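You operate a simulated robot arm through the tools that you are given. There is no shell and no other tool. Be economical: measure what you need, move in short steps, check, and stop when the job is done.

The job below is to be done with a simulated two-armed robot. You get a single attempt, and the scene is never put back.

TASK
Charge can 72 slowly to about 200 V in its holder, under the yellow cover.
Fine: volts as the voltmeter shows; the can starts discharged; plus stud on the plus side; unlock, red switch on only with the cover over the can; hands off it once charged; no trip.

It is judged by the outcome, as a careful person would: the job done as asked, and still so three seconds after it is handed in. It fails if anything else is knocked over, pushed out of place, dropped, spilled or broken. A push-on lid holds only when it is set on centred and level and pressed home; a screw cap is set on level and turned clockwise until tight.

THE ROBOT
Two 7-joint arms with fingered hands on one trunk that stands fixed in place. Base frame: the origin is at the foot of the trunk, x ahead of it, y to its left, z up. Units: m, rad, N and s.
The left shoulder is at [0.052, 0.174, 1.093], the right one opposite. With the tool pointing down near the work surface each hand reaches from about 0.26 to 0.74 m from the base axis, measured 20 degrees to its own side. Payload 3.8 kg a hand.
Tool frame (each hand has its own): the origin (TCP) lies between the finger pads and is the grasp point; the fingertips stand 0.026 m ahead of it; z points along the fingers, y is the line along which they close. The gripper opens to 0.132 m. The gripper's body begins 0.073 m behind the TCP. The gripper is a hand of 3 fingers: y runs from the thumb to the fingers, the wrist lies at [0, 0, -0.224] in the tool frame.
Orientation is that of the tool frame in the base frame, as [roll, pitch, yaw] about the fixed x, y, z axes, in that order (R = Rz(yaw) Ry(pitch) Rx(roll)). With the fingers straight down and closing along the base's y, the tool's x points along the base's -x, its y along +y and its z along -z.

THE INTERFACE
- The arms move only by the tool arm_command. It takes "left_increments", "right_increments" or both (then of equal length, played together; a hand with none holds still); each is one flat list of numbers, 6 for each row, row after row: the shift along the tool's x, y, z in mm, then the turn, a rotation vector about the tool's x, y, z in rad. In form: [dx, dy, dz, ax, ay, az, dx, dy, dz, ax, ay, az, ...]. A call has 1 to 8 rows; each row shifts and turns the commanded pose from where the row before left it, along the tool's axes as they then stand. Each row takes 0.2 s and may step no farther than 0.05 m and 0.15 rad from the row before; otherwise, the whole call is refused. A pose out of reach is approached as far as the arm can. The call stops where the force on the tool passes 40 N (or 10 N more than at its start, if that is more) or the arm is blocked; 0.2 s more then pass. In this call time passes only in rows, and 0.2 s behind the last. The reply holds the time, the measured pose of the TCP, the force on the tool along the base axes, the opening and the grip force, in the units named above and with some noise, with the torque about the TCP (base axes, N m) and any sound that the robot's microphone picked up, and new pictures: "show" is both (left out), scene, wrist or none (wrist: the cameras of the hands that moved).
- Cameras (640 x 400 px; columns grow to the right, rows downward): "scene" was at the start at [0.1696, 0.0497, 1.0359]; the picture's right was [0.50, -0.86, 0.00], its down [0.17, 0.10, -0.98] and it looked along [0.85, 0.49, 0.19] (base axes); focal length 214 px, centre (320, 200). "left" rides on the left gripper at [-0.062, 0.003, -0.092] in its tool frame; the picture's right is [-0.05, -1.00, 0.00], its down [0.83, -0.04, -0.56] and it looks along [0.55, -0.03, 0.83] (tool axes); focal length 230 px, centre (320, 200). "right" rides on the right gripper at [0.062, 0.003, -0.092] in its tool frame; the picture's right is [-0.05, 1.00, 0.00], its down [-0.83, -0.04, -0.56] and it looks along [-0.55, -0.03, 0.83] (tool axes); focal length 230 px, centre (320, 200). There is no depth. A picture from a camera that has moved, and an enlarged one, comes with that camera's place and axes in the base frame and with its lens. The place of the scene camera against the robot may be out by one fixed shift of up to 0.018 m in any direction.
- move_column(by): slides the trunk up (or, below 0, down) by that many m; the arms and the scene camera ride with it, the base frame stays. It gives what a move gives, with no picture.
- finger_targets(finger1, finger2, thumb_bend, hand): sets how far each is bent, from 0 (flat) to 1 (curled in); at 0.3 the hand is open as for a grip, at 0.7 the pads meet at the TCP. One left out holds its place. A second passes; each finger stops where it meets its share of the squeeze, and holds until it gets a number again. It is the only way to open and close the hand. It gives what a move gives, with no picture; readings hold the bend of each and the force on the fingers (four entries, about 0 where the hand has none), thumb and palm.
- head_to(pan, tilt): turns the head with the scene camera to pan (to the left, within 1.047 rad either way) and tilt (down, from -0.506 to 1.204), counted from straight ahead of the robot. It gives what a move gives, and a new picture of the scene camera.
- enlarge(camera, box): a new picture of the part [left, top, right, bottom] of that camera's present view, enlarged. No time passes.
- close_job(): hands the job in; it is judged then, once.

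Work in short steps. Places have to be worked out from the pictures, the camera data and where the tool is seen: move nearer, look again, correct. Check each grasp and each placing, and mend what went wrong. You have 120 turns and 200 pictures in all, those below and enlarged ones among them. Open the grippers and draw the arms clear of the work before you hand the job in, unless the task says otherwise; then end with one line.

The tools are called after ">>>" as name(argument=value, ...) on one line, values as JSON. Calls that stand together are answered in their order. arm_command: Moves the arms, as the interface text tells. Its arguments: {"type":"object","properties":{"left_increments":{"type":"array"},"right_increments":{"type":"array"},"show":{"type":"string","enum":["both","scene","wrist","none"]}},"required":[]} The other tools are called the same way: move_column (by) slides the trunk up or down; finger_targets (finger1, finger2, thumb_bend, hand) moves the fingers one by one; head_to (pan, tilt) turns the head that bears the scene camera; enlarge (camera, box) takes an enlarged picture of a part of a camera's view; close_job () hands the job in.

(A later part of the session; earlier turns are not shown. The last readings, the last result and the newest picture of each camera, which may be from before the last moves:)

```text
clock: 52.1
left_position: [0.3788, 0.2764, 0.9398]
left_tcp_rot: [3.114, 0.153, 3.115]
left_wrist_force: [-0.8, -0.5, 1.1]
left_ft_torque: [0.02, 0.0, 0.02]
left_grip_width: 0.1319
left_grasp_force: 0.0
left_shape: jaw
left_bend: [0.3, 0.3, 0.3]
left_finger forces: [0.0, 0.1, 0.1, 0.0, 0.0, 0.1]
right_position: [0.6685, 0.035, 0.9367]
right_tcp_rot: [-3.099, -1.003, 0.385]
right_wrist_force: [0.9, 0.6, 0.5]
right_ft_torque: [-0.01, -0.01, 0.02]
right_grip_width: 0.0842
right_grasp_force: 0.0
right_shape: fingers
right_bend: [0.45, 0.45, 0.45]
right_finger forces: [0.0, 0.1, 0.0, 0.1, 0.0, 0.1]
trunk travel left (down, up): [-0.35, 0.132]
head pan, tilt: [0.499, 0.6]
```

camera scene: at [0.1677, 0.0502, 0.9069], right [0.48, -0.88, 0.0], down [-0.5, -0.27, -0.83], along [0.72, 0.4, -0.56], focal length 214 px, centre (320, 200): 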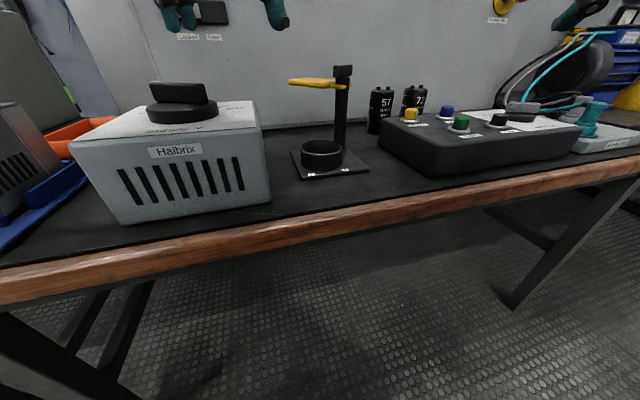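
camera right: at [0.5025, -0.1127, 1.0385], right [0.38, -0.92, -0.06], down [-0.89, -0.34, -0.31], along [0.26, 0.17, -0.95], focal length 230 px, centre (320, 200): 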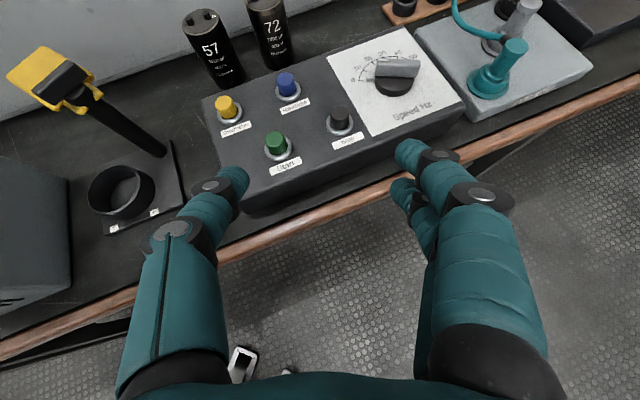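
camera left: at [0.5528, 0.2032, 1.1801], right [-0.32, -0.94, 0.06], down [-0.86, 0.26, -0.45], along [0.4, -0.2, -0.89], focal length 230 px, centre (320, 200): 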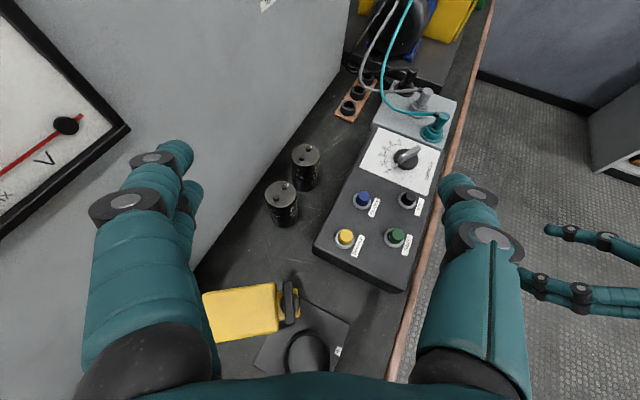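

Good, no flag. Next down/forward to the pre-grasp (0.735,0.082,0.858).

>>> arm_command(right_increments=[-7.9, -6.2, 36.4, 0, 0, 0, -7.9, -6.2, 36.4, 0, 0, 0, -7.9, -6.2, 36.4, 0, 0, 0], show="wrist")

```text
clock: 52.9
left_position: [0.3786, 0.2761, 0.9386]
left_tcp_rot: [3.114, 0.151, 3.115]
left_wrist_force: [-0.2, 0.1, -0.4]
left_ft_torque: [0.0, -0.02, 0.04]
left_grip_width: 0.1317
left_grasp_force: 0.1
left_shape: jaw
left_bend: [0.3, 0.3, 0.3]
left_finger forces: [0.0, 0.1, 0.1, 0.0, 0.1, 0.0]
right_position: [0.731, 0.085, 0.8593]
right_tcp_rot: [-3.099, -1.004, 0.384]
right_wrist_force: [-0.7, 0.7, -0.4]
right_ft_torque: [0.02, 0.0, -0.01]
right_grip_width: 0.0842
right_grasp_force: 0.1
right_shape: fingers
right_bend: [0.45, 0.45, 0.45]
right_finger forces: [0.0, 0.0, 0.0, 0.1, 0.0, 0.0]
trunk travel left (down, up): [-0.35, 0.132]
head pan, tilt: [0.499, 0.6]
camera right: at [0.6932, 0.062, 0.9603], right [0.38, -0.92, -0.07], down [-0.86, -0.33, -0.4], along [0.35, 0.21, -0.91], focal length 230 px, centre (320, 200)
```

right: 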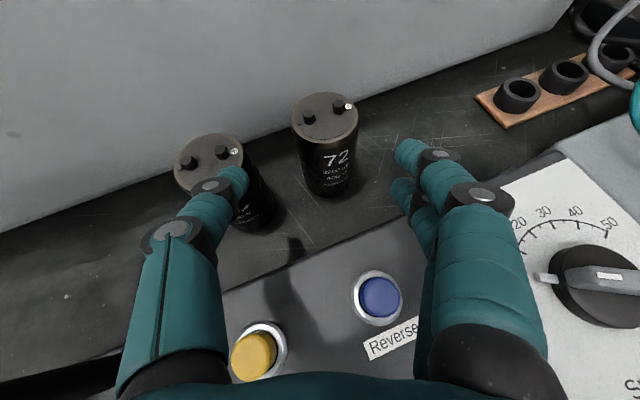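

Aligned within a few mm. Narrow the hand to about 7 cm for thumb clearance to can 57 and advance half way, then look.

>>> finger_targets(hand="right", finger1=0.49, finger2=0.49, thumb_bend=0.49)

>>> arm_command(right_increments=[0, 1, 25, 0, 0, 0, -1, 1, 25, 0, 0, 0], show="wrist")

```text
clock: 53.9
left_position: [0.3791, 0.2766, 0.938]
left_tcp_rot: [3.113, 0.151, 3.116]
left_wrist_force: [0.8, 0.0, 0.0]
left_ft_torque: [-0.01, 0.01, -0.01]
left_grip_width: 0.1321
left_grasp_force: 0.1
left_shape: jaw
left_bend: [0.3, 0.3, 0.3]
left_finger forces: [0.0, 0.1, 0.1, 0.0, 0.1, 0.0]
right_position: [0.7318, 0.0837, 0.8599]
right_tcp_rot: [-3.095, -1.002, 0.383]
right_wrist_force: [0.3, -0.5, -0.4]
right_ft_torque: [0.05, 0.01, 0.01]
right_grip_width: 0.0718
right_grasp_force: 0.1
right_shape: fingers
right_bend: [0.49, 0.49, 0.49]
right_finger forces: [0.0, 0.1, 0.1, 0.1, 0.0, 0.0]
trunk travel left (down, up): [-0.35, 0.132]
head pan, tilt: [0.499, 0.6]
```

```text
clock: 54.5
left_position: [0.3784, 0.2768, 0.9397]
left_tcp_rot: [3.113, 0.151, 3.113]
left_wrist_force: [-0.3, -0.3, 0.3]
left_ft_torque: [0.03, -0.01, 0.01]
left_grip_width: 0.1318
left_grasp_force: 0.1
left_shape: jaw
left_bend: [0.3, 0.3, 0.3]
left_finger forces: [0.1, 0.0, 0.0, 0.1, 0.0, 0.1]
right_position: [0.7719, 0.1023, 0.8321]
right_tcp_rot: [-3.097, -1.004, 0.384]
right_wrist_force: [0.4, 1.5, 0.1]
right_ft_torque: [0.01, -0.01, 0.01]
right_grip_width: 0.072
right_grasp_force: 0.2
right_shape: fingers
right_bend: [0.49, 0.49, 0.49]
right_finger forces: [0.0, 0.0, 0.1, 0.0, 0.1, 0.0]
trunk travel left (down, up): [-0.35, 0.132]
head pan, tilt: [0.499, 0.6]
camera right: at [0.7331, 0.0789, 0.9334], right [0.38, -0.92, -0.07], down [-0.86, -0.33, -0.4], along [0.35, 0.21, -0.91], focal length 230 px, centre (320, 200)
```

right: 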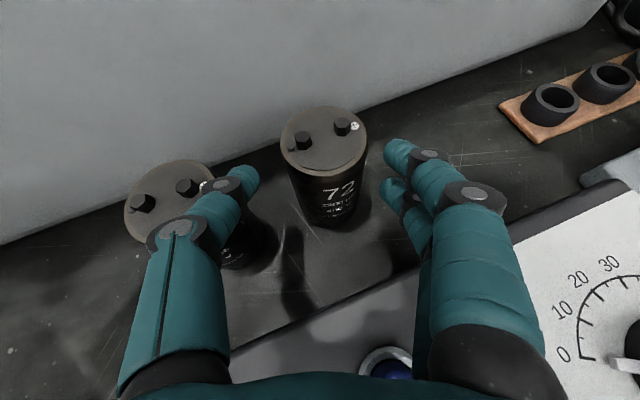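

The fingers straddle can 72 well centred, thumb just clear of 57. Advance the remaining ~53 mm in small rows, biased 2 mm away from can 57.

>>> arm_command(right_increments=[-1, 1, 18, 0, 0, 0, -1, 1, 18, 0, 0, 0, -2, 0, 16, 0, 0, 0], show="wrist")

```text
clock: 55.3
left_position: [0.3779, 0.2769, 0.9397]
left_tcp_rot: [3.113, 0.151, 3.115]
left_wrist_force: [0.4, 1.5, -0.7]
left_ft_torque: [-0.03, 0.02, -0.03]
left_grip_width: 0.1318
left_grasp_force: 0.1
left_shape: jaw
left_bend: [0.3, 0.3, 0.3]
left_finger forces: [0.0, 0.0, 0.1, 0.0, 0.1, 0.0]
right_position: [0.8086, 0.1183, 0.8025]
right_tcp_rot: [-3.101, -1.004, 0.387]
right_wrist_force: [0.6, -0.6, -0.1]
right_ft_torque: [0.0, -0.02, 0.05]
right_grip_width: 0.0711
right_grasp_force: 0.1
right_shape: fingers
right_bend: [0.49, 0.49, 0.49]
right_finger forces: [0.0, 0.0, 0.0, 0.0, 0.8, 0.0]
trunk travel left (down, up): [-0.35, 0.132]
head pan, tilt: [0.499, 0.6]
camera right: at [0.7711, 0.0945, 0.9029], right [0.38, -0.92, -0.07], down [-0.86, -0.33, -0.4], along [0.35, 0.21, -0.91], focal length 230 px, centre (320, 200)
```

right: 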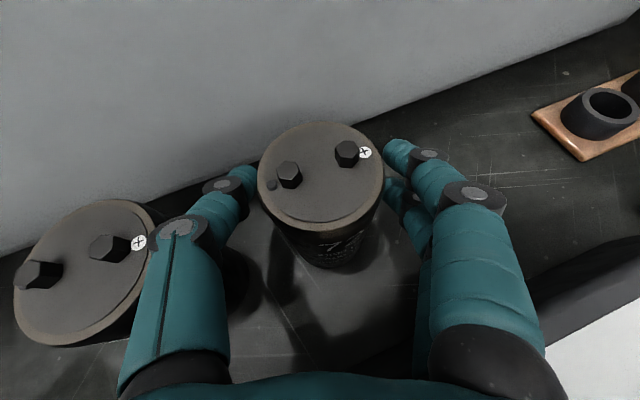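

In place; the + is on the right stud. Close the hand.

>>> finger_targets(hand="right", finger1=0.62, finger2=0.62, thumb_bend=0.62)

>>> enlarge(camera="right", box=[0, 50, 640, 400])

```text
clock: 56.3
left_position: [0.3786, 0.2771, 0.939]
left_tcp_rot: [3.114, 0.152, 3.116]
left_wrist_force: [1.3, 0.6, 0.3]
left_ft_torque: [0.01, -0.01, 0.02]
left_grip_width: 0.1319
left_grasp_force: 0.1
left_shape: jaw
left_bend: [0.3, 0.3, 0.3]
left_finger forces: [0.1, 0.1, 0.1, 0.0, 0.0, 0.0]
right_position: [0.8103, 0.1177, 0.8019]
right_tcp_rot: [-3.096, -1.007, 0.383]
right_wrist_force: [1.6, -0.1, 0.6]
right_ft_torque: [-0.03, -0.04, 0.04]
right_grip_width: 0.0451
right_grasp_force: 7.8
right_shape: fingers
right_bend: [0.58, 0.55, 0.59]
right_finger forces: [3.1, 5.7, 0.0, 0.1, 8.3, 0.0]
trunk travel left (down, up): [-0.35, 0.132]
head pan, tilt: [0.499, 0.6]
```

```text
1.00 times, centred on (320, 225) of right (not enlarged: the box is as wide or as high as the picture)
camera zoom: at [0.7715, 0.0937, 0.9029], right [0.38, -0.92, -0.07], down [-0.86, -0.33, -0.4], along [0.35, 0.21, -0.91], focal length 230 px, centre (320, 175)
```

zoom: 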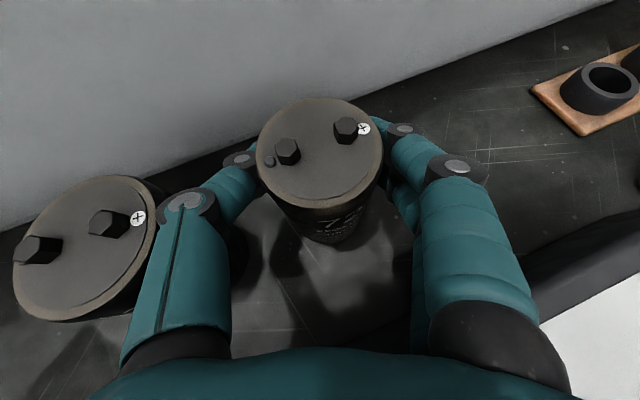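

Held with about 8 N on both sides. Lift straight up 30 mm and check.

>>> arm_command(right_increments=[8.4, 0, -5.4, 0, 0, 0, 16.8, 0, -10.8, 0, 0, 0], show="wrist")

```text
clock: 56.9
left_position: [0.3788, 0.2766, 0.9396]
left_tcp_rot: [3.114, 0.151, 3.117]
left_wrist_force: [0.0, 0.1, 0.6]
left_ft_torque: [0.01, 0.01, -0.02]
left_grip_width: 0.1318
left_grasp_force: 0.1
left_shape: jaw
left_bend: [0.3, 0.3, 0.3]
left_finger forces: [0.0, 0.0, 0.0, 0.0, 0.1, 0.0]
right_position: [0.8104, 0.1155, 0.8314]
right_tcp_rot: [-3.097, -1.003, 0.383]
right_wrist_force: [1.2, -0.6, -3.3]
right_ft_torque: [0.01, 0.07, 0.0]
right_grip_width: 0.044
right_grasp_force: 7.4
right_shape: fingers
right_bend: [0.58, 0.55, 0.59]
right_finger forces: [2.5, 5.0, 0.0, 0.0, 7.6, 0.0]
trunk travel left (down, up): [-0.35, 0.132]
head pan, tilt: [0.499, 0.6]
camera right: at [0.7717, 0.0933, 0.9326], right [0.38, -0.92, -0.07], down [-0.86, -0.32, -0.4], along [0.35, 0.21, -0.91], focal length 230 px, centre (320, 200)
```

right: 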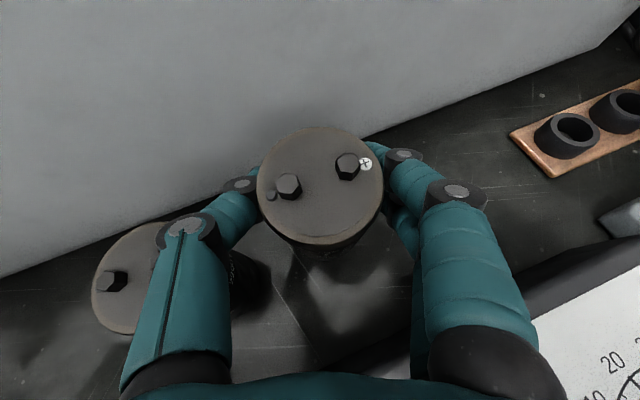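

Lifted (3.3 N weight), the can leaning slightly. Raise it to clear everything and draw it back over the box.

>>> arm_command(right_increments=[28, 0, -18, 0, 0, 0, 28, 0, -18, 0, 0, 0, 28, 0, -18, 0, 0, 0, -18, 5, -28, 0, 0, 0, -18, 5, -28, 0, 0, 0, -18, 5, -28, 0, 0, 0], show="wrist")

```text
clock: 58.3
left_position: [0.3795, 0.2762, 0.939]
left_tcp_rot: [3.114, 0.152, 3.114]
left_wrist_force: [0.5, 0.1, -0.1]
left_ft_torque: [-0.01, 0.03, -0.02]
left_grip_width: 0.1318
left_grasp_force: 0.0
left_shape: jaw
left_bend: [0.3, 0.3, 0.3]
left_finger forces: [0.0, 0.0, 0.0, 0.0, 0.0, 0.1]
right_position: [0.7244, 0.0569, 0.9312]
right_tcp_rot: [-3.094, -1.002, 0.379]
right_wrist_force: [-0.2, 0.9, -4.3]
right_ft_torque: [0.01, 0.03, 0.01]
right_grip_width: 0.0438
right_grasp_force: 7.6
right_shape: fingers
right_bend: [0.59, 0.55, 0.59]
right_finger forces: [2.5, 5.1, 0.1, 0.0, 7.5, 0.0]
trunk travel left (down, up): [-0.35, 0.132]
head pan, tilt: [0.499, 0.6]
camera right: at [0.686, 0.0347, 1.0317], right [0.38, -0.92, -0.07], down [-0.86, -0.32, -0.4], along [0.35, 0.21, -0.91], focal length 230 px, centre (320, 200)
```

right: 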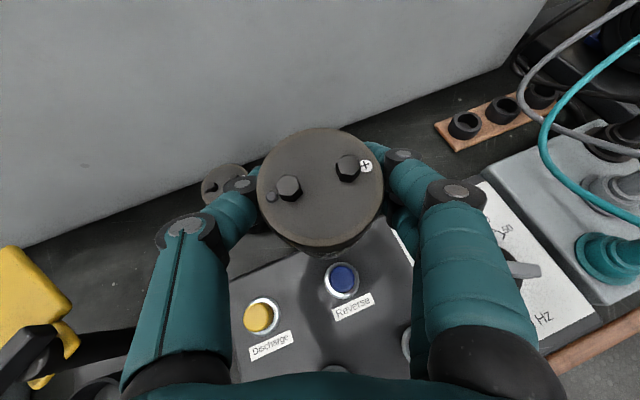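

Holding well. Move the left hand clear (up/left) while bringing the can to a waypoint in front of the holder.

>>> arm_command(left_increments=[26, 26, -22, 0, 0, 0, 26, 26, -22, 0, 0, 0, 26, 26, -22, 0, 0, 0, 26, 26, -22, 0, 0, 0, 26, 26, -22, 0, 0, 0], right_increments=[-20.3, -15.7, -31.6, 0, 0, 0, -20.3, -15.7, -31.6, 0, 0, 0, -20.3, -15.7, -31.6, 0, 0, 0, -20.3, -15.7, -31.6, 0, 0, 0, -20.3, -15.7, -31.6, 0, 0, 0], show="both")

```text
clock: 59.5
left_position: [0.2342, 0.4069, 1.0338]
left_tcp_rot: [3.114, 0.155, 3.114]
left_wrist_force: [-0.5, -0.5, -0.1]
left_ft_torque: [0.0, -0.02, -0.02]
left_grip_width: 0.132
left_grasp_force: 0.0
left_shape: jaw
left_bend: [0.3, 0.3, 0.3]
left_finger forces: [0.0, 0.0, 0.0, 0.0, 0.0, 0.1]
right_position: [0.519, 0.0522, 0.9324]
right_tcp_rot: [-3.094, -1.005, 0.381]
right_wrist_force: [-0.5, 0.5, -3.5]
right_ft_torque: [-0.02, 0.01, -0.01]
right_grip_width: 0.0429
right_grasp_force: 7.6
right_shape: fingers
right_bend: [0.59, 0.55, 0.59]
right_finger forces: [2.1, 5.1, 0.0, 0.0, 7.3, 0.1]
trunk travel left (down, up): [-0.35, 0.132]
head pan, tilt: [0.499, 0.6]
camera scene: at [0.1667, 0.0498, 0.9072], right [0.48, -0.88, 0.0], down [-0.49, -0.27, -0.83], along [0.73, 0.4, -0.56], focal length 214 px, centre (320, 200)
camera right: at [0.4815, 0.0289, 1.0337], right [0.38, -0.92, -0.07], down [-0.86, -0.32, -0.4], along [0.35, 0.21, -0.91], focal length 230 px, centre (320, 200)
camera left: at [0.2815, 0.4059, 1.1351], right [0.03, -1.0, -0.02], down [-0.91, -0.03, 0.42], along [-0.42, 0.01, -0.91], focal length 230 px, centre (320, 200)
```

scene: 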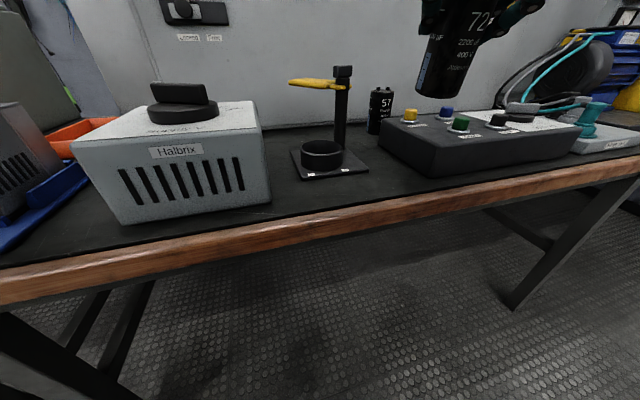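
right: 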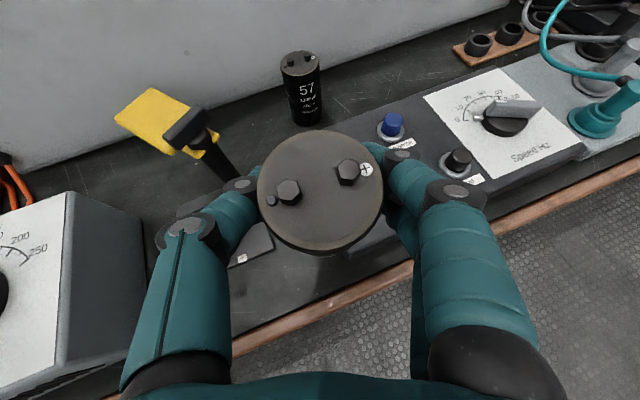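
left: 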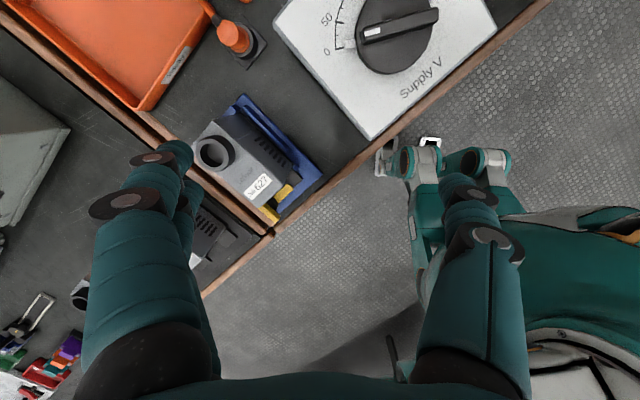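

Can is steady. Slide left towards above the ring in two steps, checking reach.

>>> arm_command(right_increments=[4.1, -40.6, 6.4, 0, 0, 0, 4.1, -40.6, 6.4, 0, 0, 0], show="none")

```text
clock: 60.1
left_position: [0.2362, 0.4057, 1.0318]
left_tcp_rot: [3.113, 0.152, 3.116]
left_wrist_force: [0.6, 0.7, -0.5]
left_ft_torque: [-0.02, 0.0, 0.04]
left_grip_width: 0.1319
left_grasp_force: 0.2
left_shape: jaw
left_bend: [0.3, 0.3, 0.3]
left_finger forces: [0.0, 0.1, 0.0, 0.0, 0.0, 0.1]
right_position: [0.5043, 0.1352, 0.9344]
right_tcp_rot: [-3.097, -1.004, 0.384]
right_wrist_force: [0.7, -0.3, -2.6]
right_ft_torque: [-0.04, 0.03, -0.01]
right_grip_width: 0.0428
right_grasp_force: 7.7
right_shape: fingers
right_bend: [0.59, 0.55, 0.59]
right_finger forces: [2.1, 5.3, 0.0, 0.1, 7.4, 0.0]
trunk travel left (down, up): [-0.35, 0.132]
head pan, tilt: [0.499, 0.6]
```

No flag; finish the slide above the ring.

>>> arm_command(right_increments=[3.6, -39.5, 5.6, 0, 0, 0, 3.6, -39.5, 5.6, 0, 0, 0], show="both")

```text
clock: 60.7
left_position: [0.2363, 0.4077, 1.0326]
left_tcp_rot: [3.114, 0.151, 3.116]
left_wrist_force: [-0.3, 0.2, -1.0]
left_ft_torque: [0.01, -0.02, -0.03]
left_grip_width: 0.132
left_grasp_force: 0.1
left_shape: jaw
left_bend: [0.3, 0.3, 0.3]
left_finger forces: [0.0, 0.0, 0.0, 0.1, 0.1, 0.0]
right_position: [0.4832, 0.214, 0.9352]
right_tcp_rot: [-3.098, -1.002, 0.385]
right_wrist_force: [0.0, 0.9, -3.3]
right_ft_torque: [0.02, 0.01, 0.0]
right_grip_width: 0.0429
right_grasp_force: 7.2
right_shape: fingers
right_bend: [0.59, 0.55, 0.59]
right_finger forces: [1.9, 5.3, 0.0, 0.0, 7.2, 0.0]
trunk travel left (down, up): [-0.35, 0.132]
head pan, tilt: [0.499, 0.6]
camera scene: at [0.1678, 0.0503, 0.9069], right [0.48, -0.88, 0.0], down [-0.5, -0.27, -0.82], along [0.72, 0.4, -0.57], focal length 214 px, centre (320, 200)
camera right: at [0.4443, 0.1903, 1.0366], right [0.38, -0.92, -0.07], down [-0.86, -0.33, -0.4], along [0.35, 0.21, -0.91], focal length 230 px, centre (320, 200)
```

scene: 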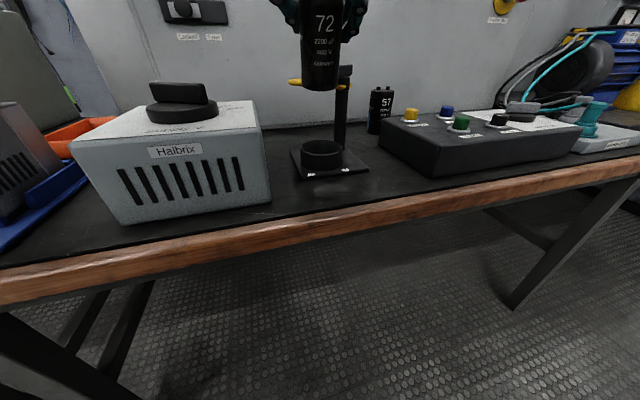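
right: 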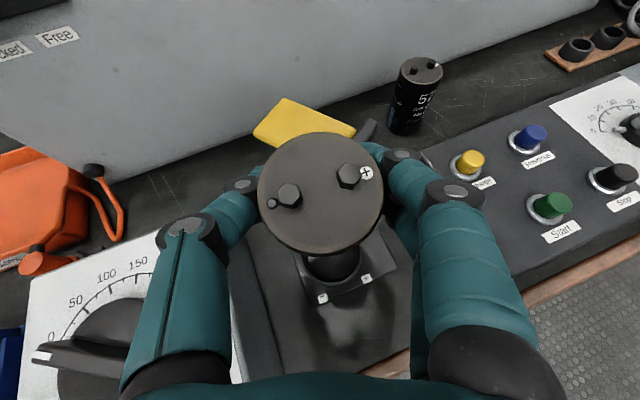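

The can is right above the ring; it leans about 13° (top toward the camera). Descend 75 mm, then steepen the hand to upright it.

>>> arm_command(right_increments=[-21, 0, 13.5, 0, 0, 0, -21, 0, 13.5, 0, 0, 0, -21, 0, 13.5, 0, 0, 0, 0, 0, 0, 0, -0.11, 0, 0, 0, 0, 0, -0.11, 0], show="both")

```text
clock: 61.9
left_position: [0.2361, 0.4063, 1.0326]
left_tcp_rot: [3.113, 0.152, 3.115]
left_wrist_force: [0.4, 0.2, -0.2]
left_ft_torque: [-0.01, -0.03, 0.01]
left_grip_width: 0.132
left_grasp_force: 0.1
left_shape: jaw
left_bend: [0.3, 0.3, 0.3]
left_finger forces: [0.0, 0.1, 0.0, 0.0, 0.0, 0.1]
right_position: [0.4808, 0.2152, 0.8595]
right_tcp_rot: [-3.11, -0.783, 0.399]
right_wrist_force: [0.1, 0.3, -2.8]
right_ft_torque: [-0.03, 0.02, 0.0]
right_grip_width: 0.0422
right_grasp_force: 6.7
right_shape: fingers
right_bend: [0.59, 0.55, 0.59]
right_finger forces: [1.8, 5.4, 0.0, 0.0, 7.1, 0.0]
trunk travel left (down, up): [-0.35, 0.132]
head pan, tilt: [0.499, 0.6]
camera scene: at [0.168, 0.0502, 0.9068], right [0.48, -0.88, 0.0], down [-0.5, -0.27, -0.82], along [0.72, 0.4, -0.57], focal length 214 px, centre (320, 200)
camera right: at [0.4645, 0.2014, 0.9671], right [0.37, -0.93, -0.06], down [-0.91, -0.36, -0.19], along [0.15, 0.13, -0.98], focal length 230 px, centre (320, 200)
```

scene: 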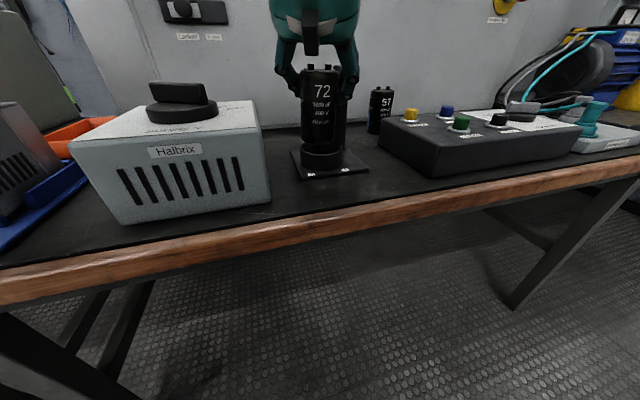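
right: 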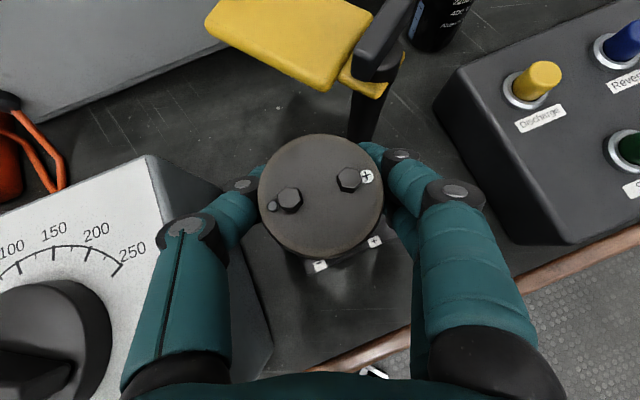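

It looks upright now, above the ring. Zoom the scene for alignment.

>>> enlarge(camera="scene", box=[260, 60, 380, 190])

```text
3.08 times, centred on (320, 125) of scene
camera zoom: at [0.168, 0.0502, 0.9068], right [0.48, -0.88, 0.0], down [-0.5, -0.27, -0.82], along [0.72, 0.4, -0.57], focal length 660 px, centre (320, 431)
```

zoom: 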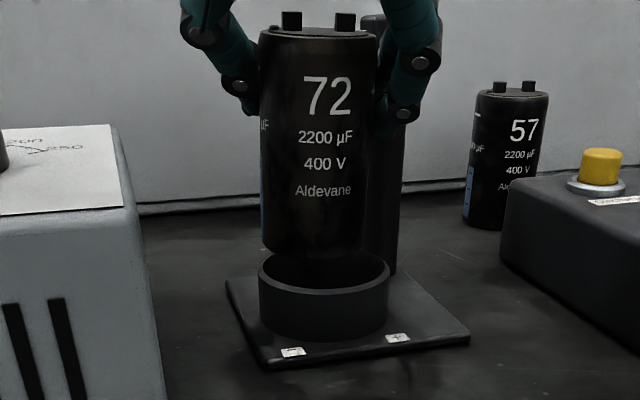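

Can is about 5 mm off to the left/near of the ring centre. Shift by (+6,−5) mm and lower 30 mm into the ring.

>>> arm_command(right_increments=[2.6, 6.9, 2.5, 0, 0, 0, -10.6, 0, 10.7, 0, 0, 0, -10.6, 0, 10.7, 0, 0, 0], show="none")

>>> enlarge(camera="scene", box=[260, 60, 380, 190])

```text
clock: 62.7
left_position: [0.2348, 0.4065, 1.0321]
left_tcp_rot: [3.115, 0.151, 3.115]
left_wrist_force: [0.4, -0.8, 0.9]
left_ft_torque: [0.04, 0.02, 0.02]
left_grip_width: 0.1318
left_grasp_force: 0.1
left_shape: jaw
left_bend: [0.3, 0.3, 0.3]
left_finger forces: [0.0, 0.1, 0.1, 0.1, 0.0, 0.0]
right_position: [0.4883, 0.2104, 0.8292]
right_tcp_rot: [-3.107, -0.784, 0.397]
right_wrist_force: [0.2, 0.3, -3.6]
right_ft_torque: [0.02, 0.01, -0.02]
right_grip_width: 0.0419
right_grasp_force: 6.9
right_shape: fingers
right_bend: [0.59, 0.55, 0.59]
right_finger forces: [1.7, 5.2, 0.0, 0.0, 6.8, 0.0]
trunk travel left (down, up): [-0.35, 0.132]
head pan, tilt: [0.499, 0.6]
```

```text
3.08 times, centred on (320, 125) of scene
camera zoom: at [0.1681, 0.0501, 0.9068], right [0.48, -0.88, 0.0], down [-0.5, -0.27, -0.82], along [0.72, 0.4, -0.57], focal length 660 px, centre (320, 431)
```

zoom: 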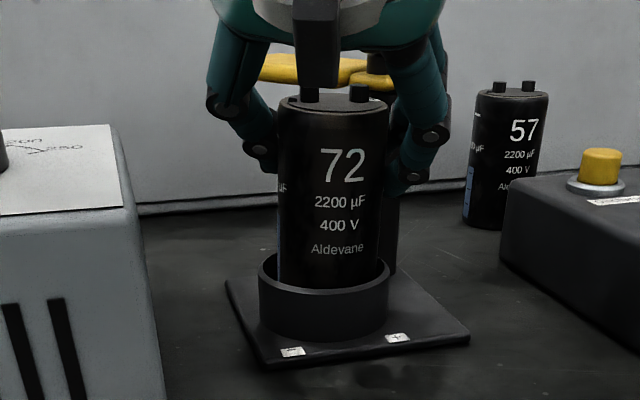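

Bottom is entering the ring, slightly right. Shift 3 mm left and lower another 15 mm.

>>> arm_command(right_increments=[0, -3, 0, 0, 0, 0, -5.3, 0, 5.3, 0, 0, 0, -5.3, 0, 5.3, 0, 0, 0], show="none")

>>> enlarge(camera="scene", box=[260, 60, 380, 190])

```text
clock: 63.5
left_position: [0.236, 0.4068, 1.0325]
left_tcp_rot: [3.114, 0.152, 3.116]
left_wrist_force: [0.6, -0.9, 0.4]
left_ft_torque: [-0.02, 0.01, 0.0]
left_grip_width: 0.1319
left_grasp_force: 0.1
left_shape: jaw
left_bend: [0.3, 0.3, 0.3]
left_finger forces: [0.1, 0.1, 0.1, 0.1, 0.0, 0.0]
right_position: [0.4863, 0.213, 0.8151]
right_tcp_rot: [-3.107, -0.785, 0.397]
right_wrist_force: [-0.1, 0.0, -2.5]
right_ft_torque: [-0.02, 0.01, -0.02]
right_grip_width: 0.042
right_grasp_force: 6.5
right_shape: fingers
right_bend: [0.59, 0.55, 0.59]
right_finger forces: [1.9, 5.2, 0.0, 0.0, 6.9, 0.0]
trunk travel left (down, up): [-0.35, 0.132]
head pan, tilt: [0.499, 0.6]
```

```text
3.08 times, centred on (320, 125) of scene
camera zoom: at [0.168, 0.0502, 0.9069], right [0.48, -0.88, 0.0], down [-0.5, -0.27, -0.82], along [0.72, 0.4, -0.57], focal length 660 px, centre (320, 431)
```

zoom: 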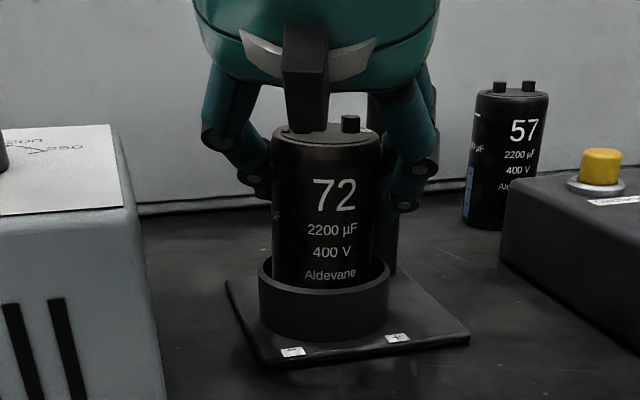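

Well inside. Lower in small steps until it seats.

>>> arm_command(right_increments=[-3.5, 0, 3.5, 0, 0, 0, -3.5, 0, 3.5, 0, 0, 0], show="none")

>>> enlarge(camera="scene", box=[260, 60, 380, 190])

```text
clock: 64.1
left_position: [0.2355, 0.4068, 1.0322]
left_tcp_rot: [3.114, 0.154, 3.117]
left_wrist_force: [-0.1, -0.1, 0.5]
left_ft_torque: [0.0, 0.03, -0.01]
left_grip_width: 0.1321
left_grasp_force: 0.1
left_shape: jaw
left_bend: [0.3, 0.3, 0.3]
left_finger forces: [0.1, 0.1, 0.0, 0.0, 0.0, 0.0]
right_position: [0.4874, 0.2132, 0.8069]
right_tcp_rot: [-3.105, -0.789, 0.397]
right_wrist_force: [3.2, 3.7, 14.1]
right_ft_torque: [0.03, -0.22, -0.02]
right_grip_width: 0.0416
right_grasp_force: 8.8
right_shape: fingers
right_bend: [0.6, 0.56, 0.59]
right_finger forces: [1.9, 5.8, 0.1, 0.0, 10.2, 0.0]
trunk travel left (down, up): [-0.35, 0.132]
head pan, tilt: [0.499, 0.6]
```

```text
3.08 times, centred on (320, 125) of scene
camera zoom: at [0.1676, 0.0501, 0.9071], right [0.48, -0.88, 0.0], down [-0.5, -0.27, -0.83], along [0.72, 0.4, -0.56], focal length 660 px, centre (320, 431)
```

zoom: 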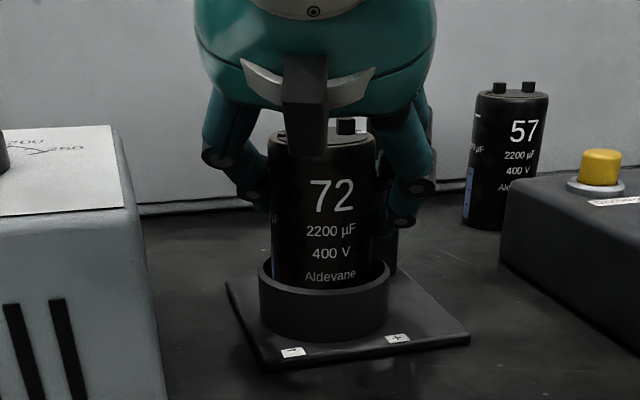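

Contact of 14 N: seated. Open the hand gently.

>>> finger_targets(hand="right", finger1=0.48, finger2=0.48, thumb_bend=0.48)

>>> enlarge(camera="right", box=[160, 60, 480, 280])

>>> enlarge(camera="scene", box=[260, 60, 380, 190])

```text
clock: 65.1
left_position: [0.2358, 0.4071, 1.0315]
left_tcp_rot: [3.115, 0.152, 3.115]
left_wrist_force: [0.4, 0.2, 0.4]
left_ft_torque: [-0.01, 0.0, 0.03]
left_grip_width: 0.1317
left_grasp_force: 0.0
left_shape: jaw
left_bend: [0.3, 0.3, 0.3]
left_finger forces: [0.0, 0.1, 0.1, 0.1, 0.0, 0.0]
right_position: [0.4873, 0.2136, 0.8047]
right_tcp_rot: [-3.106, -0.783, 0.395]
right_wrist_force: [-0.3, -0.6, -0.5]
right_ft_torque: [-0.02, -0.01, 0.04]
right_grip_width: 0.0739
right_grasp_force: 0.0
right_shape: fingers
right_bend: [0.48, 0.48, 0.48]
right_finger forces: [0.1, 0.0, 0.1, 0.0, 0.0, 0.1]
trunk travel left (down, up): [-0.35, 0.132]
head pan, tilt: [0.499, 0.6]
```

```text
1.82 times, centred on (320, 170) of right
camera zoom: at [0.4701, 0.1998, 0.9125], right [0.37, -0.93, -0.06], down [-0.91, -0.36, -0.19], along [0.16, 0.13, -0.98], focal length 418 px, centre (320, 254)
```

zoom: 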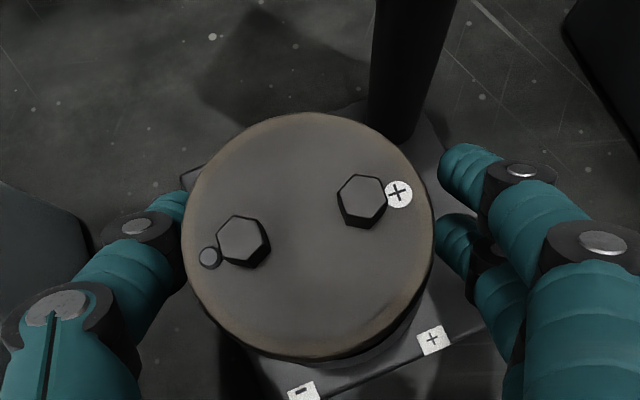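

```text
3.08 times, centred on (320, 125) of scene
camera zoom: at [0.1679, 0.0501, 0.9069], right [0.48, -0.88, 0.0], down [-0.5, -0.27, -0.83], along [0.72, 0.4, -0.56], focal length 660 px, centre (320, 431)
```

zoom: 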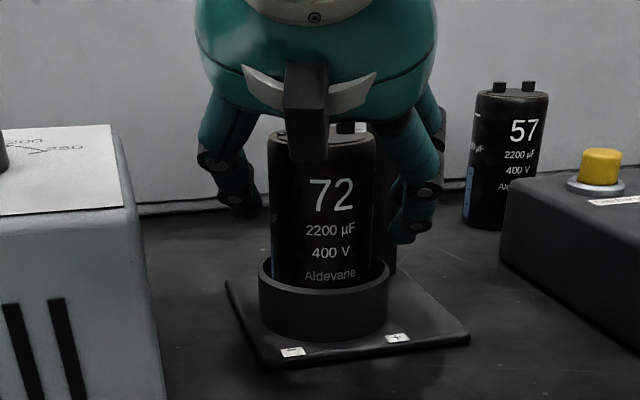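

Seated, released, and the stud line is parallel to the −/+ labels with + on the plus side. Withdraw along the tool axis.

>>> arm_command(right_increments=[0, 0, -25, 0, 0, 0, 0, 0, -35, 0, 0, 0, 0, 0, -35, 0, 0, 0, 10, 0, -35, 0, 0, 0], show="both")

```text
clock: 66.1
left_position: [0.2354, 0.4071, 1.033]
left_tcp_rot: [3.113, 0.151, 3.114]
left_wrist_force: [0.7, 0.7, 0.2]
left_ft_torque: [-0.02, -0.01, -0.05]
left_grip_width: 0.1319
left_grasp_force: 0.0
left_shape: jaw
left_bend: [0.3, 0.3, 0.3]
left_finger forces: [0.0, 0.1, 0.1, 0.0, 0.0, 0.0]
right_position: [0.4101, 0.1768, 0.903]
right_tcp_rot: [-3.108, -0.783, 0.398]
right_wrist_force: [0.4, 0.4, -0.1]
right_ft_torque: [0.03, 0.01, -0.01]
right_grip_width: 0.0741
right_grasp_force: 0.0
right_shape: fingers
right_bend: [0.48, 0.48, 0.48]
right_finger forces: [0.0, 0.0, 0.0, 0.0, 0.0, 0.1]
trunk travel left (down, up): [-0.35, 0.132]
head pan, tilt: [0.499, 0.6]
camera scene: at [0.1677, 0.0501, 0.9069], right [0.48, -0.88, 0.0], down [-0.5, -0.27, -0.83], along [0.72, 0.4, -0.56], focal length 214 px, centre (320, 200)
camera right: at [0.3936, 0.1635, 1.0112], right [0.37, -0.93, -0.06], down [-0.91, -0.36, -0.19], along [0.16, 0.13, -0.98], focal length 230 px, centre (320, 200)
```

scene: 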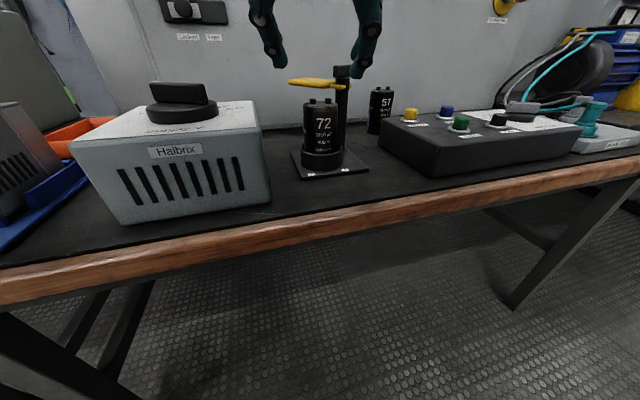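
right: 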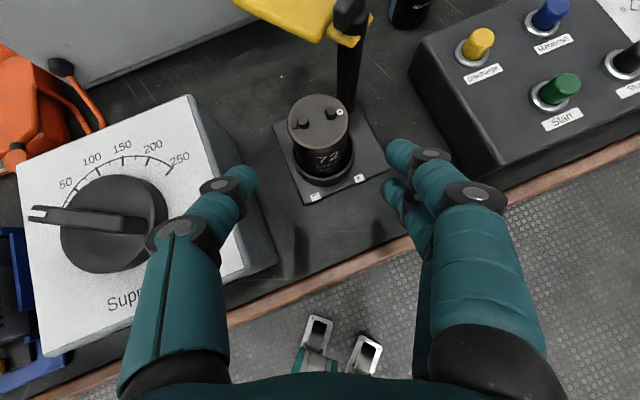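

Can stands in the ring. Next the cover: it must swing from pointing +y round to over the can, so it must be pushed from its panel side. Zoom to get its height exactly.

>>> enlarge(camera="scene", box=[275, 55, 365, 125])

>>> enlarge(camera="right", box=[220, 0, 420, 130])

```text
5.71 times, centred on (320, 90) of scene
camera zoom: at [0.1677, 0.0501, 0.9069], right [0.48, -0.88, 0.0], down [-0.5, -0.27, -0.83], along [0.72, 0.4, -0.56], focal length 1226 px, centre (320, 829)
```

zoom: 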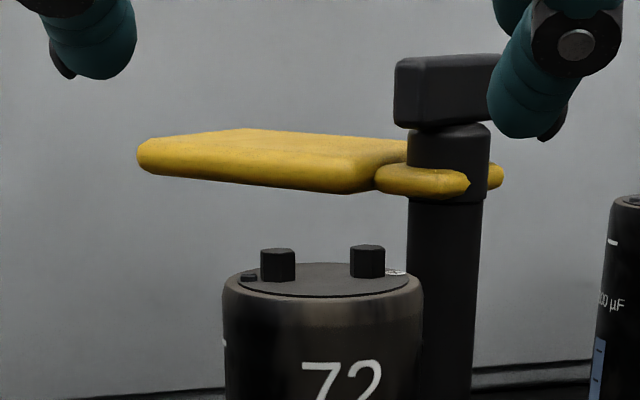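

```text
3.08 times, centred on (320, 65) of right
camera zoom: at [0.3936, 0.1635, 1.0112], right [0.37, -0.93, -0.06], down [-0.91, -0.36, -0.19], along [0.16, 0.13, -0.98], focal length 708 px, centre (320, 615)
```

zoom: 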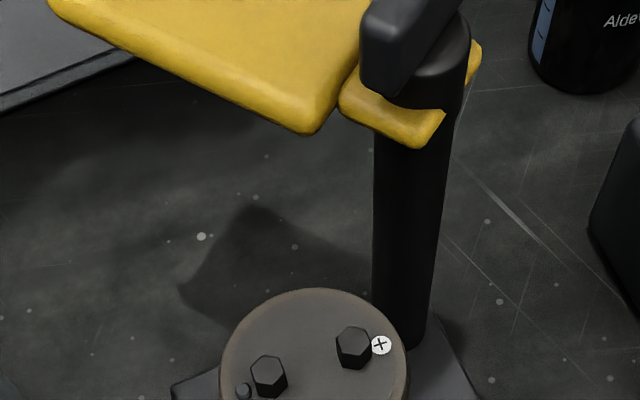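

Gap under the cover (≈0.853–0.866) above the studs (≈0.847) is small but there. Close the left hand into a single poker and bring it up over the cover; move the right hand off to the right.

>>> finger_targets(hand="left", finger1=0.68, finger2=0.68, thumb_bend=0.68)

>>> arm_command(left_increments=[-42.8, -13, 11.5, 0, -0.11, 0, -41.2, -13, 16.1, 0, -0.11, 0, -39.2, -13, 20.6, 0, -0.11, 0, -36.7, -13, 24.7, 0, -0.11, 0, -33.8, -13, 28.7, 0, -0.11, 0, -30.5, -13, 32, 0, -0.1, 0], right_increments=[-10, 32, -10, 0, 0, 0, -10, 32, -10, 0, 0, 0, -10, 32, -10, 0, 0, 0, -10, 32, -10, 0, 0, 0, -10, 32, -10, 0, 0, 0, -10, 32, -10, 0, 0, 0], show="both")

```text
clock: 67.1
left_position: [0.2369, 0.4066, 1.0326]
left_tcp_rot: [3.115, 0.153, 3.114]
left_wrist_force: [0.4, 0.0, 0.2]
left_ft_torque: [0.0, 0.0, -0.02]
left_grip_width: 0.0117
left_grasp_force: 0.0
left_shape: fingers
left_bend: [0.68, 0.68, 0.68]
left_finger forces: [0.0, 0.0, 0.1, 0.1, 0.0, 0.0]
right_position: [0.412, 0.1786, 0.9023]
right_tcp_rot: [-3.106, -0.784, 0.397]
right_wrist_force: [-0.3, 0.3, 0.1]
right_ft_torque: [0.02, 0.02, 0.02]
right_grip_width: 0.0741
right_grasp_force: 0.2
right_shape: fingers
right_bend: [0.48, 0.48, 0.48]
right_finger forces: [0.0, 0.0, 0.1, 0.0, 0.1, 0.0]
trunk travel left (down, up): [-0.35, 0.132]
head pan, tilt: [0.499, 0.6]
```

```text
clock: 68.5
left_position: [0.4971, 0.3244, 1.0012]
left_tcp_rot: [3.099, 0.806, 3.089]
left_wrist_force: [0.7, -1.3, 1.1]
left_ft_torque: [0.02, -0.02, 0.01]
left_grip_width: 0.0115
left_grasp_force: 0.1
left_shape: fingers
left_bend: [0.68, 0.68, 0.68]
left_finger forces: [0.0, 0.0, 0.0, 0.1, 0.0, 0.0]
right_position: [0.4105, 0.0114, 0.9008]
right_tcp_rot: [-3.105, -0.784, 0.398]
right_wrist_force: [0.0, 0.3, 0.4]
right_ft_torque: [0.03, -0.03, 0.05]
right_grip_width: 0.074
right_grasp_force: 0.0
right_shape: fingers
right_bend: [0.48, 0.48, 0.48]
right_finger forces: [0.1, 0.0, 0.0, 0.0, 0.0, 0.1]
right hand out of reach, approached as far as the arm can: row 5, 6
trunk travel left (down, up): [-0.35, 0.132]
head pan, tilt: [0.499, 0.6]
camera scene: at [0.168, 0.0497, 0.9069], right [0.48, -0.88, 0.0], down [-0.5, -0.27, -0.83], along [0.72, 0.4, -0.56], focal length 214 px, centre (320, 200)
camera right: at [0.3945, -0.0024, 1.0094], right [0.37, -0.93, -0.06], down [-0.91, -0.36, -0.19], along [0.16, 0.13, -0.98], focal length 230 px, centre (320, 200)
camera left: at [0.4748, 0.3244, 1.1107], right [0.01, -1.0, 0.01], down [-0.98, -0.02, -0.22], along [0.22, -0.01, -0.98], focal length 230 px, centre (320, 200)
```

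scene: 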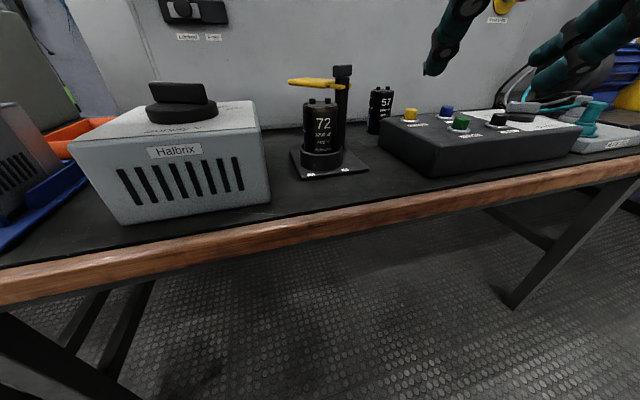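
right: 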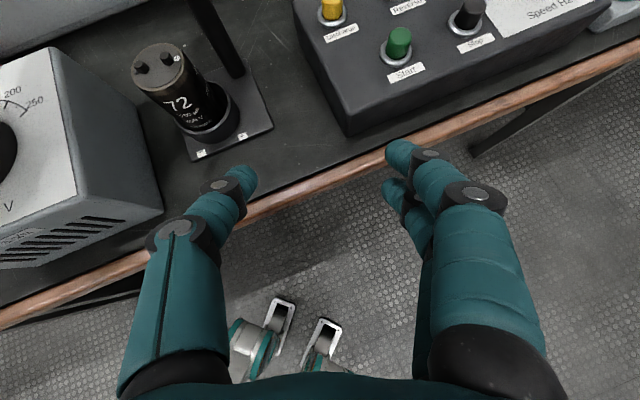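
left: 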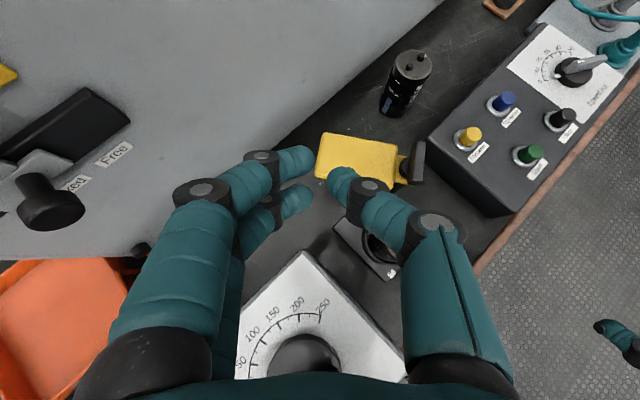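

Left arm is fine there. Cover's far edge ≈ x 0.60 at y 0.295. Go to a point above-behind, then push down along the tool axis to land the fingertips just behind the far edge.

>>> arm_command(left_increments=[7.3, -14.5, 30.6, 0, 0, 0, 7.3, -14.5, 30.6, 0, 0, 0, 0, 1, 30, 0, 0, 0, 0, 1, 30, 0, 0, 0], show="wrist")

```text
clock: 69.5
left_position: [0.5739, 0.2973, 0.9058]
left_tcp_rot: [3.102, 0.802, 3.092]
left_wrist_force: [1.2, -0.6, 0.1]
left_ft_torque: [0.0, -0.01, -0.01]
left_grip_width: 0.0112
left_grasp_force: 0.1
left_shape: fingers
left_bend: [0.68, 0.68, 0.68]
left_finger forces: [0.0, 0.0, 0.0, 0.1, 0.0, 0.1]
right_position: [0.4111, 0.0123, 0.9021]
right_tcp_rot: [-3.107, -0.783, 0.396]
right_wrist_force: [0.1, -0.1, -0.2]
right_ft_torque: [-0.02, 0.01, 0.01]
right_grip_width: 0.074
right_grasp_force: 0.0
right_shape: fingers
right_bend: [0.48, 0.48, 0.48]
right_finger forces: [0.1, 0.0, 0.1, 0.0, 0.0, 0.0]
trunk travel left (down, up): [-0.35, 0.132]
head pan, tilt: [0.499, 0.6]
camera left: at [0.5507, 0.2977, 1.0144], right [0.01, -1.0, 0.01], down [-0.98, -0.02, -0.21], along [0.21, -0.01, -0.98], focal length 230 px, centre (320, 200)
```

left: 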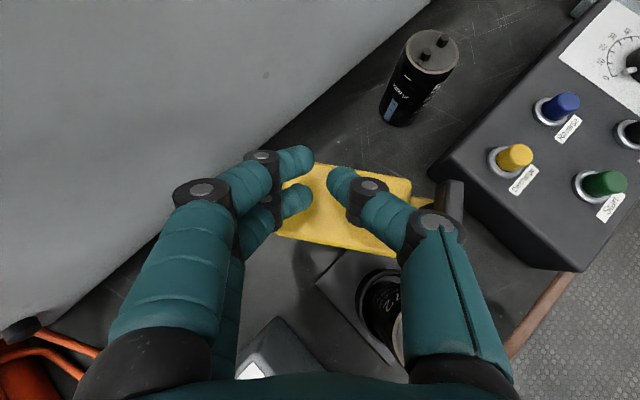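

Fingertips are above the plate now. Move forward beyond its far edge at this height, then down 22 mm.

>>> arm_command(left_increments=[-14.5, 0, 15, 0, 0, 0, -15.5, 0, 16.5, 0, 0, 0, 8, 0, 7.6, 0, 0, 0, 9, 0, 8.5, 0, 0, 0], show="both")

```text
clock: 70.5
left_position: [0.6171, 0.2976, 0.881]
left_tcp_rot: [3.1, 0.801, 3.092]
left_wrist_force: [0.0, 0.0, 0.1]
left_ft_torque: [0.01, 0.01, -0.01]
left_grip_width: 0.0114
left_grasp_force: 0.1
left_shape: fingers
left_bend: [0.68, 0.68, 0.68]
left_finger forces: [0.0, 0.0, 0.0, 0.0, 0.0, 0.0]
right_position: [0.4106, 0.0122, 0.9008]
right_tcp_rot: [-3.104, -0.786, 0.395]
right_wrist_force: [0.4, 0.2, 0.7]
right_ft_torque: [0.02, -0.02, 0.01]
right_grip_width: 0.0741
right_grasp_force: 0.0
right_shape: fingers
right_bend: [0.48, 0.48, 0.48]
right_finger forces: [0.0, 0.1, 0.1, 0.0, 0.1, 0.0]
trunk travel left (down, up): [-0.35, 0.132]
head pan, tilt: [0.499, 0.6]
camera scene: at [0.1679, 0.0501, 0.9069], right [0.48, -0.88, 0.0], down [-0.5, -0.27, -0.83], along [0.72, 0.4, -0.57], focal length 214 px, centre (320, 200)
camera left: at [0.5949, 0.298, 0.9905], right [0.01, -1.0, 0.01], down [-0.98, -0.02, -0.21], along [0.21, -0.01, -0.98], focal length 230 px, centre (320, 200)
```

scene: 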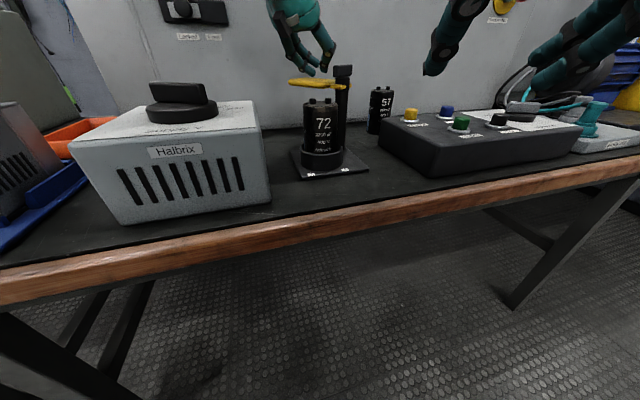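
left: 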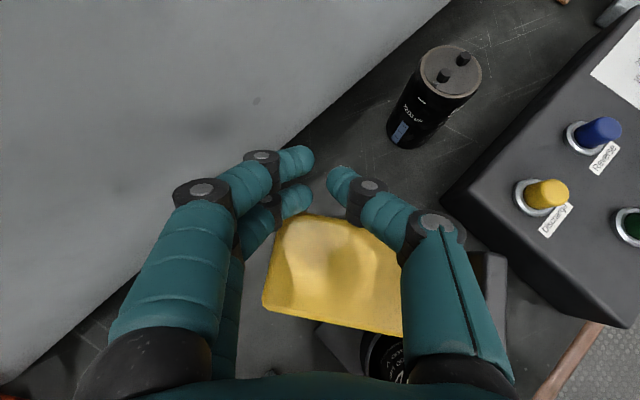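

Tips are past the far edge. Check their height versus the plate in a zoom.

>>> enlarge(camera="scene", box=[260, 30, 370, 120])

```text
4.44 times, centred on (315, 75) of scene
camera zoom: at [0.1679, 0.0501, 0.9069], right [0.48, -0.88, 0.0], down [-0.5, -0.27, -0.83], along [0.72, 0.4, -0.57], focal length 953 px, centre (342, 756)
```

zoom: 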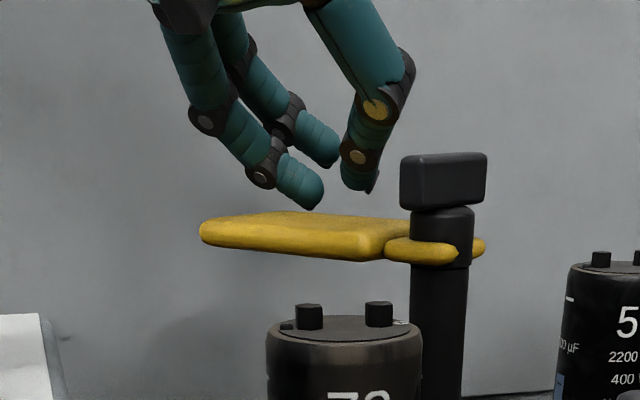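

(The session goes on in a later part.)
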